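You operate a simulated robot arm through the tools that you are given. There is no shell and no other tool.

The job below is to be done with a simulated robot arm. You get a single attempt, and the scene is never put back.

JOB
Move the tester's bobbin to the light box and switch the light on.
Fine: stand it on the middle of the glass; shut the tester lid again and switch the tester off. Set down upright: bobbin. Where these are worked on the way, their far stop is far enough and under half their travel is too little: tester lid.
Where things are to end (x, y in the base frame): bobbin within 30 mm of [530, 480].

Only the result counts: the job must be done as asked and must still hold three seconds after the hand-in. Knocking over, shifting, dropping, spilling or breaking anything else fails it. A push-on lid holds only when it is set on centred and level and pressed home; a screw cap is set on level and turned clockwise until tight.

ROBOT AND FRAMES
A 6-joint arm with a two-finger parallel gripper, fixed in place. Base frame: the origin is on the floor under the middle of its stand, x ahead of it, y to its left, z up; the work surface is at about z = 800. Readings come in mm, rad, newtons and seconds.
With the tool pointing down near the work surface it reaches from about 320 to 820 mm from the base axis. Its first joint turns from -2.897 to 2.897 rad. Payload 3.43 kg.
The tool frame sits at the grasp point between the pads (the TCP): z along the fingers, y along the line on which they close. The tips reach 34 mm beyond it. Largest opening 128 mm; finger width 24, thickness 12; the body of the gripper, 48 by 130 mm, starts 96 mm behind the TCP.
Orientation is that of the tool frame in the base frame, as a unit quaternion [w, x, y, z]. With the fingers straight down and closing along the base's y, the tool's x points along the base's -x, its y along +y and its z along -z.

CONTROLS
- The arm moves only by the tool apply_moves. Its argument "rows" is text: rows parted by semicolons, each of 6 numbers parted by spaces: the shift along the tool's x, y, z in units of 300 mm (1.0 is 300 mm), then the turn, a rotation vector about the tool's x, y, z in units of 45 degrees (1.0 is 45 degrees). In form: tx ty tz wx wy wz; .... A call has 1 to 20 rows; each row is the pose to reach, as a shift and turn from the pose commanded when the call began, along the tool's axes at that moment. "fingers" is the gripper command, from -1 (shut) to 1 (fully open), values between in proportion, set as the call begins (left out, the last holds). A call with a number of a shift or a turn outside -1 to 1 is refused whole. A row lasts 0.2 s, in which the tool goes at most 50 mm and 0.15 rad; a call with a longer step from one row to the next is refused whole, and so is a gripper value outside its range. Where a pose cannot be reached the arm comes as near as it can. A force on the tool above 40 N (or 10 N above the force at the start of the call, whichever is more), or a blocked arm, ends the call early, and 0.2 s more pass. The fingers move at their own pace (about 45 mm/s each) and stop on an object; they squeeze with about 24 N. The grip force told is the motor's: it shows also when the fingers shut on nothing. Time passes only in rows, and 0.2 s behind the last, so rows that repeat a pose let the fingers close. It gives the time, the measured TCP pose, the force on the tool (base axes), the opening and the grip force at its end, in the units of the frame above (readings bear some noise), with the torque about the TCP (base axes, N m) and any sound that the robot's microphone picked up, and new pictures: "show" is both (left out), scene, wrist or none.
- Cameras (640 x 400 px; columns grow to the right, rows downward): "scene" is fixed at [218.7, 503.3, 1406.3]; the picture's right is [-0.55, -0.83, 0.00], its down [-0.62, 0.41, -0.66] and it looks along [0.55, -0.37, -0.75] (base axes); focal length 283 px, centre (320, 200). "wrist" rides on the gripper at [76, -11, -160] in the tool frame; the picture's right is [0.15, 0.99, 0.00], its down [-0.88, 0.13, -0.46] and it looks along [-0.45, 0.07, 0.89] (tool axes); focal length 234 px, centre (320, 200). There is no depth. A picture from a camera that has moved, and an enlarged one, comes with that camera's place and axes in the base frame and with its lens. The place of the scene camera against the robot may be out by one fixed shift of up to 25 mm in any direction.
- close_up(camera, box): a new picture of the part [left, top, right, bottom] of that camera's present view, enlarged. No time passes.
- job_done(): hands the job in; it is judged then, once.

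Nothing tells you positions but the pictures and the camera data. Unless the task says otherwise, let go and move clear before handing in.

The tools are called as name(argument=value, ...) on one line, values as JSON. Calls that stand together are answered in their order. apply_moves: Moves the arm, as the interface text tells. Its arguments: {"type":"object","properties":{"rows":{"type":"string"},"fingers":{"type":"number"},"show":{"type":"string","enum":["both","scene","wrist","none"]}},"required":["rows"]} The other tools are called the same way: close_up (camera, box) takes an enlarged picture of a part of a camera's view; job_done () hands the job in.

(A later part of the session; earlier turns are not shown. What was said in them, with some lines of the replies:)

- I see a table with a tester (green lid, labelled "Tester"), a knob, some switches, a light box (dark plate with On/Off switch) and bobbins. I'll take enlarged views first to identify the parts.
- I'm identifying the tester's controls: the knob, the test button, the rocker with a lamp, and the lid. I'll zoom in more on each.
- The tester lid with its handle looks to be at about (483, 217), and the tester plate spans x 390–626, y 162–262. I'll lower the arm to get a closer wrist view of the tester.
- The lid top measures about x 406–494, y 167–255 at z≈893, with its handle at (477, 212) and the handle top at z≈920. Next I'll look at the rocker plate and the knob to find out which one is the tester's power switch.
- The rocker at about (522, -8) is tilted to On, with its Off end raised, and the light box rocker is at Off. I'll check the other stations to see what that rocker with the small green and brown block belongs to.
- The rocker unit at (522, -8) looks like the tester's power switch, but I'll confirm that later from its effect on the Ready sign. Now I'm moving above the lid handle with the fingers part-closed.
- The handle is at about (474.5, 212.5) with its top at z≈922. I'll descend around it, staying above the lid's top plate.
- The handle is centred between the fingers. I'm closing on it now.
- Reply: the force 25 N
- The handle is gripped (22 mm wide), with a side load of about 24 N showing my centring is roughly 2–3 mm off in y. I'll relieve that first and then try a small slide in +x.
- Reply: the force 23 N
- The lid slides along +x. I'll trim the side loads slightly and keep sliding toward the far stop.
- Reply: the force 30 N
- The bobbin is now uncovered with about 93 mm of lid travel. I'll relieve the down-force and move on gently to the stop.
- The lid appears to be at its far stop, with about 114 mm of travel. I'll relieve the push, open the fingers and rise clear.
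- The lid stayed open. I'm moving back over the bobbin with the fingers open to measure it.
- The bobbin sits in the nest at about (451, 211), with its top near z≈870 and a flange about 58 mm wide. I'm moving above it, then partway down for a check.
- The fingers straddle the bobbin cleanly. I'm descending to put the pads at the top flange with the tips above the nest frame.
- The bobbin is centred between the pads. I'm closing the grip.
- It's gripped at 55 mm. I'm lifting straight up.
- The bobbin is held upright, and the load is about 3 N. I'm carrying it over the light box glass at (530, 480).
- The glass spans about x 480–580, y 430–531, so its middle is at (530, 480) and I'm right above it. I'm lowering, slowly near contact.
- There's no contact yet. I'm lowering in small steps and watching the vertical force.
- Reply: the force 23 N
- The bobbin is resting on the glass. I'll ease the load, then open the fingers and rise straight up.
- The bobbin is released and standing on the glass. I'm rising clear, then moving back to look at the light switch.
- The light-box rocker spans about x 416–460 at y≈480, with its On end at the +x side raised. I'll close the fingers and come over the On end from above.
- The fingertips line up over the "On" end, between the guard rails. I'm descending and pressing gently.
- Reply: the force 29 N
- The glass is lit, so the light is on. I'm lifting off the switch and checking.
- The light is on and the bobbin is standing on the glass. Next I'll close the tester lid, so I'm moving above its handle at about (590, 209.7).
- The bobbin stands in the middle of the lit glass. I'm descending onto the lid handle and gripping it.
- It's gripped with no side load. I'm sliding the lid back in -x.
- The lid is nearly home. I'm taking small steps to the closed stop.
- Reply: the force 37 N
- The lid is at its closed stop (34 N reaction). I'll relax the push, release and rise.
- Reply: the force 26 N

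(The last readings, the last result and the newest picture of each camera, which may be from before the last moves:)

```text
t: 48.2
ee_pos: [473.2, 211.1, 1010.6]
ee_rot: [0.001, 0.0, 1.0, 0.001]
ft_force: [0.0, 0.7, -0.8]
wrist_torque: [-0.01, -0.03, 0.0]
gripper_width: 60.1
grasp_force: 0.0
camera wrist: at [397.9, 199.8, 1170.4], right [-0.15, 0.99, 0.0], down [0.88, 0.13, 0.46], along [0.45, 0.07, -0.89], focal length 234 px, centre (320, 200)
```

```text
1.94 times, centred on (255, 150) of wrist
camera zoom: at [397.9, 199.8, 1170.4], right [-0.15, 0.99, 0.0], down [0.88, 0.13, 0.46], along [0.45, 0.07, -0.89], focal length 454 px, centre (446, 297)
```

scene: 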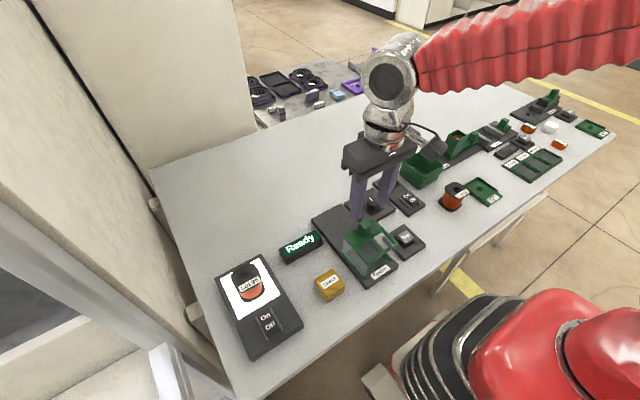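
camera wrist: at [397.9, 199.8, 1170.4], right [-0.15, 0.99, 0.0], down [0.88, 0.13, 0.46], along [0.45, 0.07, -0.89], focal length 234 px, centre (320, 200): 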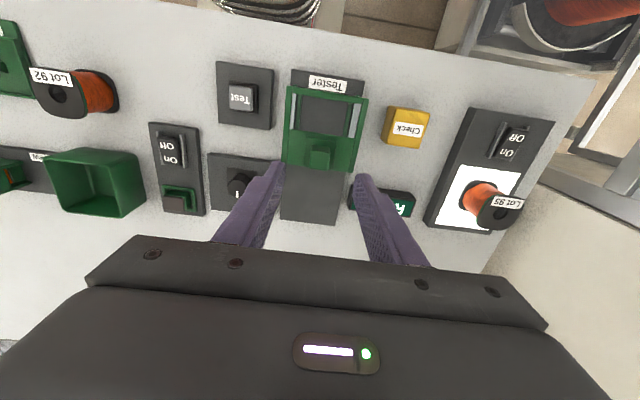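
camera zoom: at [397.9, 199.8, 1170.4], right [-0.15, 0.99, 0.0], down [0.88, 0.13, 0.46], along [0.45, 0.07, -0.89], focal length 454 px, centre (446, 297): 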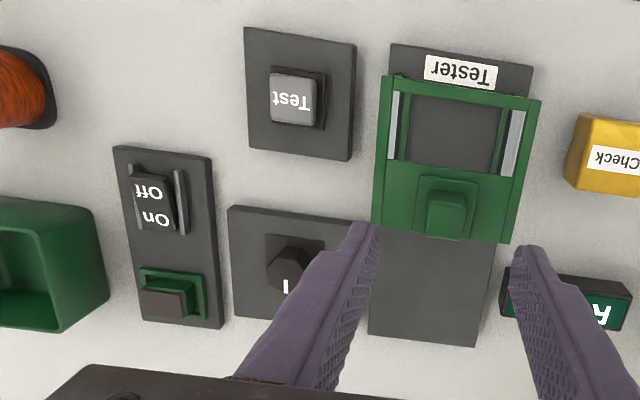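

The lid is fully shut as it was at the start. Now I'll switch the tester off at the rocker centred at about (522, -10.5), pressing its raised "Off" end at x≈506.

apply_moves(rows="-0.02 -0.147 0 0 0 0; -0.04 -0.294 0 0 0 0; -0.06 -0.441 0 0 0 0; -0.085 -0.588 0 0 0 0; -0.108 -0.735 0 0 0 0; -0.108 -0.735 0.1 0 0 0; -0.108 -0.735 0.2 0 0 0; -0.108 -0.735 0.3 0 0 0; -0.108 -0.735 0.34 0 0 0; -0.108 -0.735 0.34 0 0 0", fingers=-1, show="both")

close_up(camera="wrist", box=[240, 70, 420, 240])

close_up(camera="scene", box=[360, 140, 460, 230])

```text
t: 50.4
ee_pos: [505.5, -10.7, 908.2]
ee_rot: [0.0, -0.001, 1.0, 0.0]
ft_force: [0.8, -0.1, -0.2]
wrist_torque: [0.0, 0.01, -0.02]
gripper_width: 0.2
grasp_force: 24.1
camera wrist: at [430.1, -21.3, 1068.0], right [-0.15, 0.99, 0.0], down [0.88, 0.13, 0.46], along [0.45, 0.07, -0.89], focal length 234 px, centre (320, 200)
```

scene: 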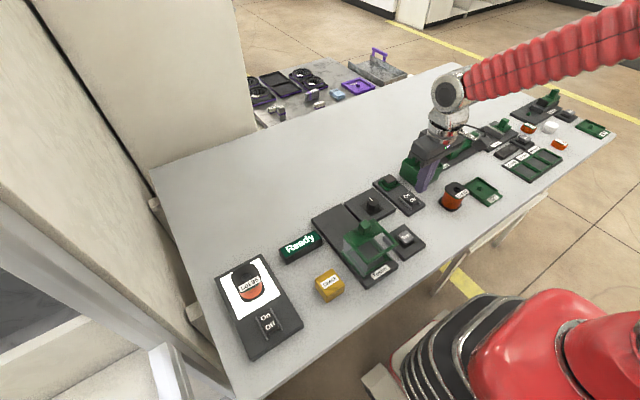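
wrist: 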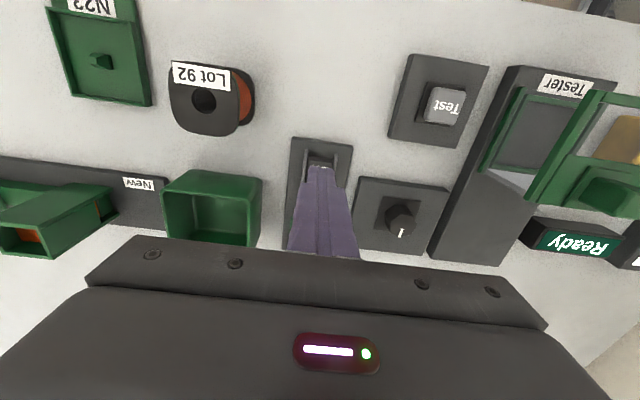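

```text
2.35 times, centred on (330, 155) of wrist
camera zoom: at [430.1, -21.3, 1068.0], right [-0.15, 0.99, 0.0], down [0.88, 0.13, 0.46], along [0.45, 0.07, -0.89], focal length 551 px, centre (296, 306)
```

zoom: 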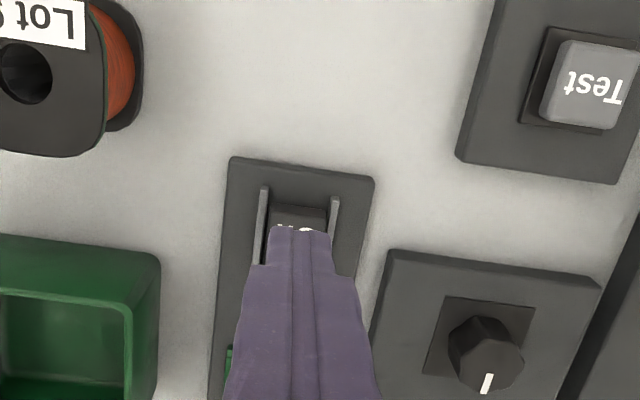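

```text
4.44 times, centred on (410, 185) of scene
camera zoom: at [218.7, 503.3, 1406.3], right [-0.55, -0.83, 0.0], down [-0.62, 0.41, -0.66], along [0.55, -0.37, -0.75], focal length 1258 px, centre (-80, 267)
```

zoom: 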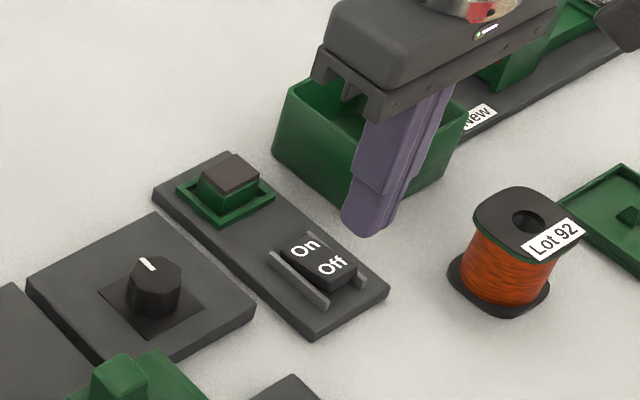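

The tips line up over the Off end between the rails. I'm pressing down gently.

apply_moves(rows="0 0 0.04 0 0 0; 0 0 0.07 0 0 0; 0 0 0.085 0 0 0; 0 0 0.095 0 0 0; 0 0 0.105 0 0 0; 0 0 0.115 0 0 0; 0 0 0.115 0 0 0", show="both")

close_up(camera="scene", box=[360, 140, 460, 230])

```text
t: 52.0
ee_pos: [507.4, -11.1, 874.2]
ee_rot: [0.0, 0.0, 1.0, 0.0]
ft_force: [0.0, 0.2, 0.2]
wrist_torque: [0.01, -0.01, 0.0]
gripper_width: 0.0
grasp_force: 24.0
camera wrist: at [430.5, -21.1, 1033.3], right [-0.15, 0.99, 0.0], down [0.88, 0.13, 0.46], along [0.45, 0.07, -0.89], focal length 234 px, centre (320, 200)
```

scene: 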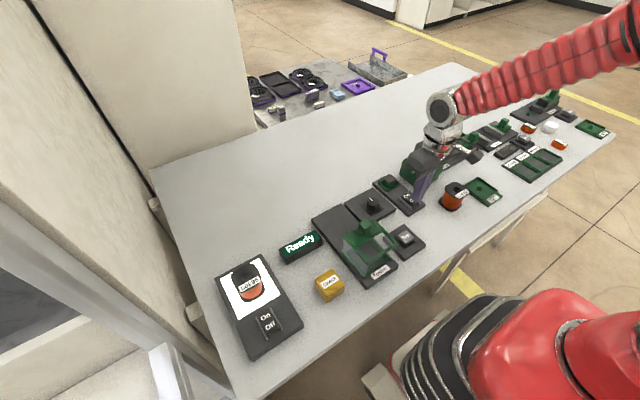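
wrist: 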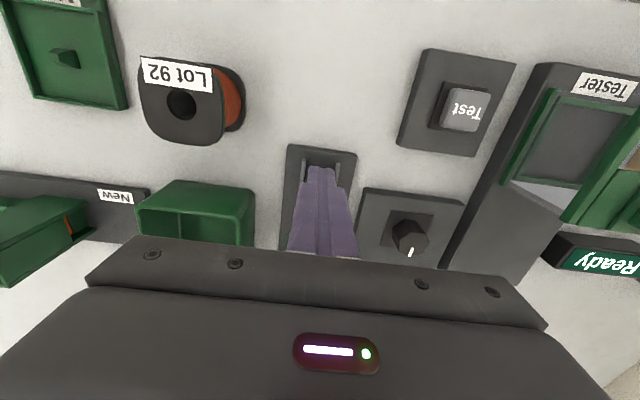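

```text
4.44 times, centred on (410, 185) of scene
camera zoom: at [218.7, 503.3, 1406.3], right [-0.55, -0.83, 0.0], down [-0.62, 0.41, -0.66], along [0.55, -0.37, -0.75], focal length 1258 px, centre (-80, 267)
```

zoom: 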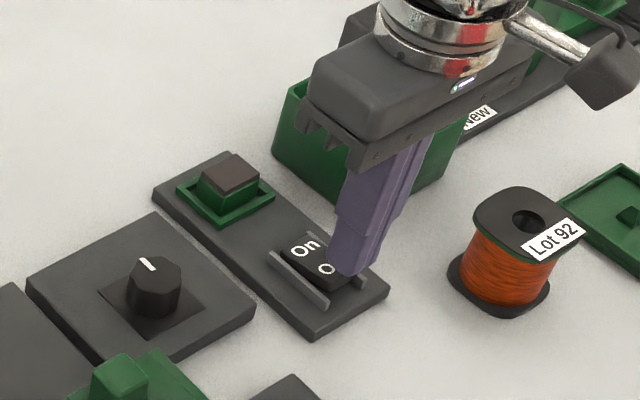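

There's no contact yet, so this plate sits a little lower. I'm continuing down in small steps.

apply_moves(rows="0 0 0.008 0 0 0; 0 0 0.016 0 0 0; 0 0 0.022 0 0 0; 0 0 0.022 0 0 0", show="none")

```text
t: 53.0
ee_pos: [505.5, -10.2, 868.3]
ee_rot: [0.0, 0.0, 1.0, 0.0]
ft_force: [0.4, 0.1, 0.9]
wrist_torque: [0.01, 0.01, -0.01]
gripper_width: 0.0
grasp_force: 23.8
```

apply_moves(rows="0 0 0.008 0 0 0; 0 0 0.014 0 0 0; 0 0 0.02 0 0 0; 0 0 0.02 0 0 0", show="both")

close_up(camera="scene", box=[360, 140, 460, 230])

close_up(camera="wrist", box=[260, 120, 400, 250])

```text
t: 54.0
ee_pos: [506.0, -10.4, 862.6]
ee_rot: [-0.001, -0.001, 1.0, 0.0]
ft_force: [-0.5, 0.3, 0.3]
wrist_torque: [-0.02, -0.04, 0.02]
gripper_width: 0.1
grasp_force: 24.4
camera wrist: at [430.6, -21.1, 1020.8], right [-0.15, 0.99, 0.0], down [0.88, 0.13, 0.46], along [0.45, 0.07, -0.89], focal length 234 px, centre (320, 200)
```

scene: 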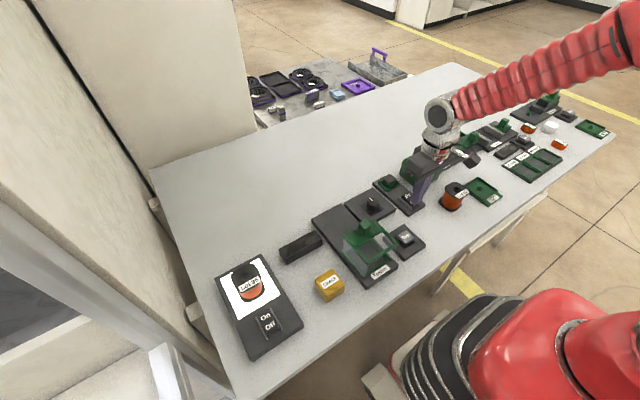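
wrist: 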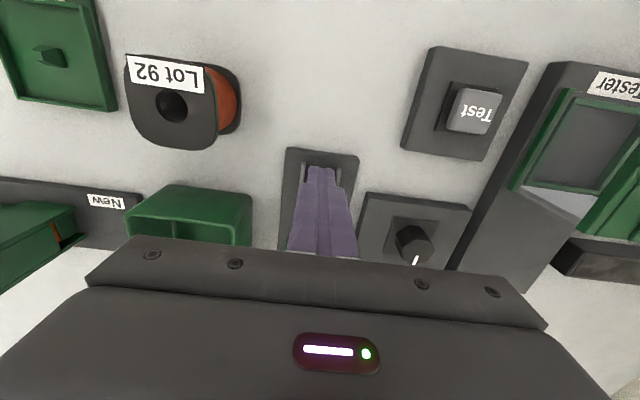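

```text
4.44 times, centred on (410, 185) of scene
camera zoom: at [218.7, 503.3, 1406.3], right [-0.55, -0.83, 0.0], down [-0.62, 0.41, -0.66], along [0.55, -0.37, -0.75], focal length 1258 px, centre (-80, 267)
```

zoom: 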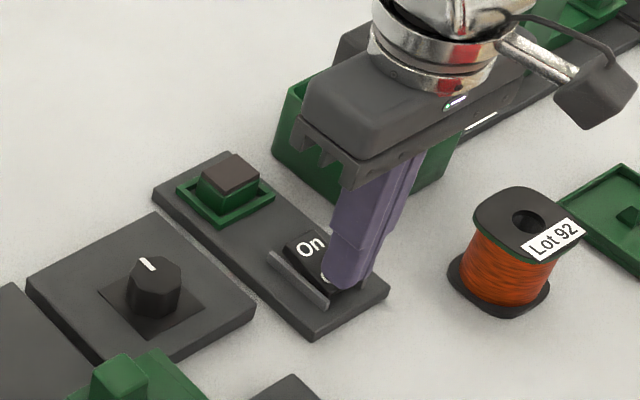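

```text
3.08 times, centred on (330, 185) of wrist
camera zoom: at [430.6, -21.1, 1020.8], right [-0.15, 0.99, 0.0], down [0.88, 0.13, 0.46], along [0.45, 0.07, -0.89], focal length 720 px, centre (289, 246)
```

zoom: 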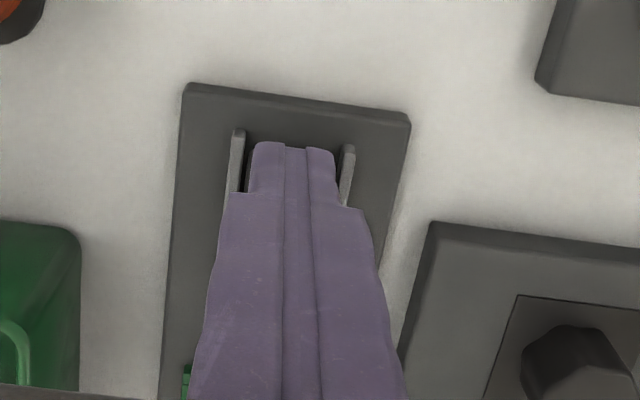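

The rocker flipped to Off and the "Ready" sign went dark, which confirms this is the tester's power switch. I'm rising clear and checking everything.

apply_moves(rows="0 0 -0.05 0 0 0; 0 0 -0.15 0 0 0; 0 0 -0.3 0 0 0; 0 0 -0.45 0 0 0; 0.1 0 -0.6 0 0 0; 0.2 0 -0.7 0 0 0; 0.2 0 -0.7 0 0 0; 0.2 0 -0.7 0 0 0", show="both")

close_up(camera="scene", box=[330, 150, 470, 290])

close_up(camera="scene", box=[200, 220, 330, 370])

```text
refused: row 5 steps farther than a row can; nothing moved
```

```text
2.86 times, centred on (400, 220) of scene
camera zoom: at [218.7, 503.3, 1406.3], right [-0.55, -0.83, 0.0], down [-0.62, 0.41, -0.66], along [0.55, -0.37, -0.75], focal length 809 px, centre (91, 143)
```

zoom: 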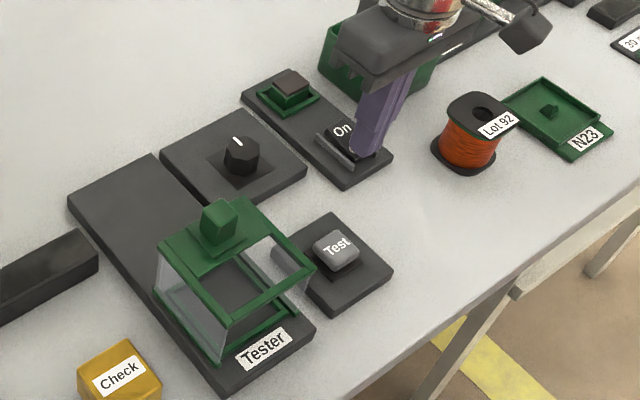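

```text
2.67 times, centred on (265, 295) of scene
camera zoom: at [218.7, 503.3, 1406.3], right [-0.55, -0.83, 0.0], down [-0.62, 0.41, -0.66], along [0.55, -0.37, -0.75], focal length 755 px, centre (467, -53)
```

zoom: 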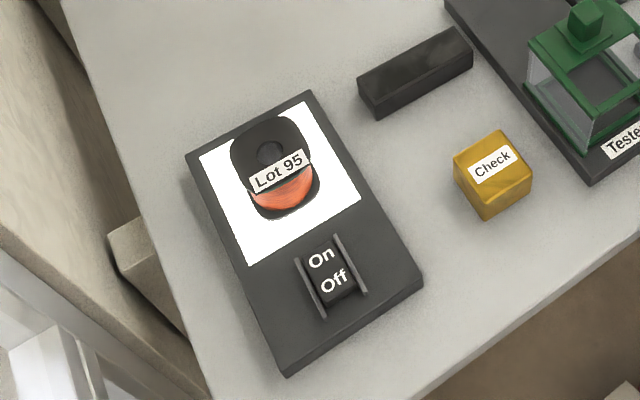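

The Ready sign is dark and the bobbin still stands on the lit glass. That last move was refused because one step was too long, so I'll redo the rise with shorter steps.

apply_moves(rows="0 0 -0.05 0 0 0; 0 0 -0.15 0 0 0; 0 0 -0.28 0 0 0; 0 0 -0.41 0 0 0; 0.06 0 -0.5 0 0 0; 0.14 0 -0.6 0 0 0; 0.2 0 -0.7 0 0 0; 0.2 0 -0.7 0 0 0", show="both")

close_up(camera="scene", box=[330, 150, 470, 290])

close_up(camera="scene", box=[200, 220, 330, 370])

```text
t: 55.8
ee_pos: [446.2, -10.5, 1072.9]
ee_rot: [0.0, 0.0, 1.0, 0.0]
ft_force: [0.7, 0.8, 0.3]
wrist_torque: [-0.01, -0.02, 0.0]
gripper_width: 0.0
grasp_force: 23.8
camera wrist: at [369.8, -20.9, 1231.6], right [-0.15, 0.99, 0.0], down [0.88, 0.13, 0.46], along [0.45, 0.07, -0.89], focal length 234 px, centre (320, 200)
```

scene: 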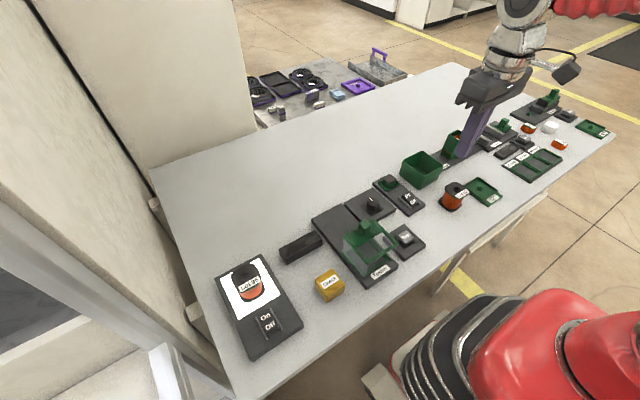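
wrist: 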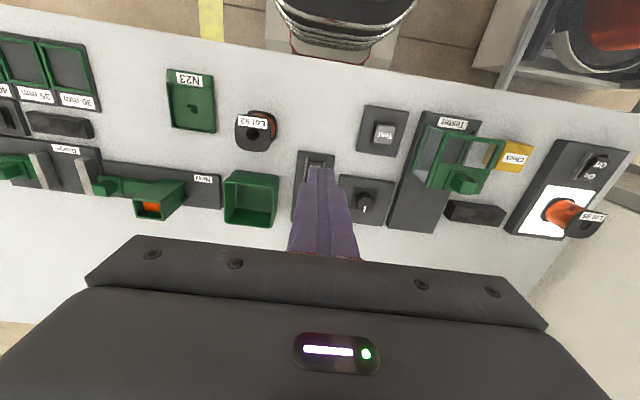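

```text
2.86 times, centred on (400, 220) of scene
camera zoom: at [218.7, 503.3, 1406.3], right [-0.55, -0.83, 0.0], down [-0.62, 0.41, -0.66], along [0.55, -0.37, -0.75], focal length 809 px, centre (91, 143)
```

zoom: 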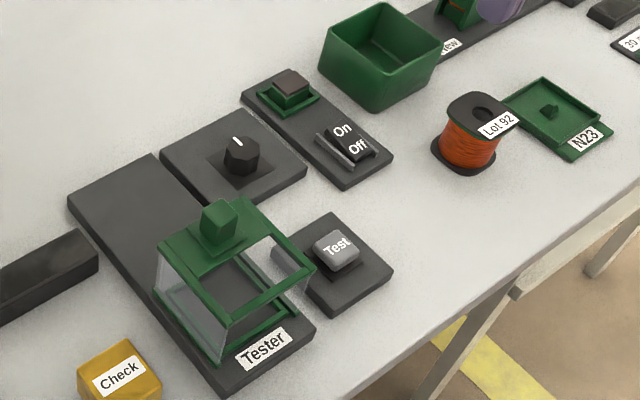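

```text
2.67 times, centred on (265, 295) of scene
camera zoom: at [218.7, 503.3, 1406.3], right [-0.55, -0.83, 0.0], down [-0.62, 0.41, -0.66], along [0.55, -0.37, -0.75], focal length 755 px, centre (467, -53)
```

zoom: 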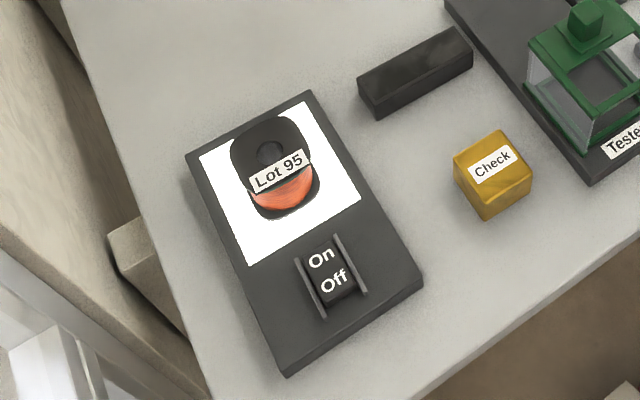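

The tester is off, the light is on, and the bobbin stands upright. I'll do one last comparison of the lid and rocker with the starting pictures.

close_up(camera="scene", box=[320, 210, 430, 285])

close_up(camera="scene", box=[365, 165, 435, 220])

```text
5.33 times, centred on (375, 248) of scene
camera zoom: at [218.7, 503.3, 1406.3], right [-0.55, -0.83, 0.0], down [-0.62, 0.41, -0.66], along [0.55, -0.37, -0.75], focal length 1510 px, centre (27, -53)
```

zoom: 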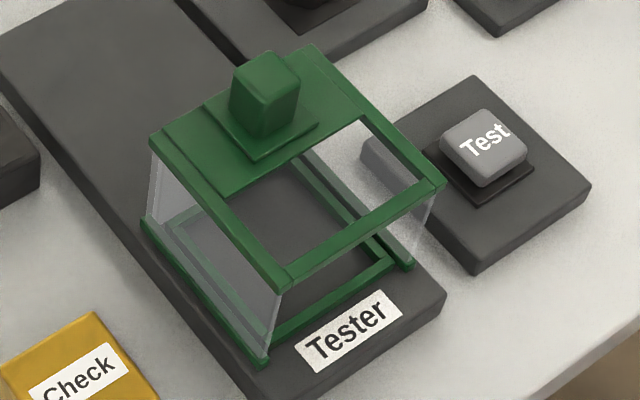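

```text
7.27 times, centred on (400, 192) of scene
camera zoom: at [218.7, 503.3, 1406.3], right [-0.55, -0.83, 0.0], down [-0.62, 0.41, -0.66], along [0.55, -0.37, -0.75], focal length 2059 px, centre (-262, 254)
```

zoom: 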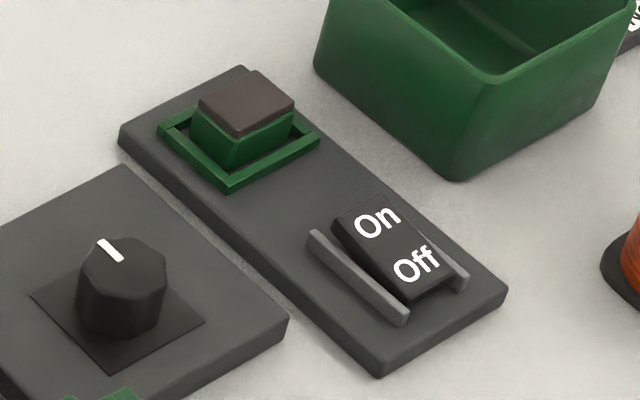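

The lid is back exactly where it was at the start. The tester rocker is tilted to Off with the Ready sign dark, the bobbin stands on the middle of the lit glass, and the arm is clear, so I'm handing in.

job_done()

```text
The job is handed in.
```

The job is handed in; no verdict has come back yet. At hand-in the pictures showed:

- **Bobbin:** the Lot 95 bobbin stands upright on the middle of the light box glass. It was released with the gripper at about (530, 480).
- **Light:** the light box rocker is on and the glass is lit.
- **Tester lid:** I slid it open to its far stop to take the bobbin out. It is shut again, and the picture matches the one from the start.
- **Tester power:** the rocker near (522, -10) is at Off. Its plate has no tester label, but the "Ready" sign went dark when it flipped, so I took it as the tester's switch.

I saw nothing else knocked or shifted, and the arm was clear of everything.
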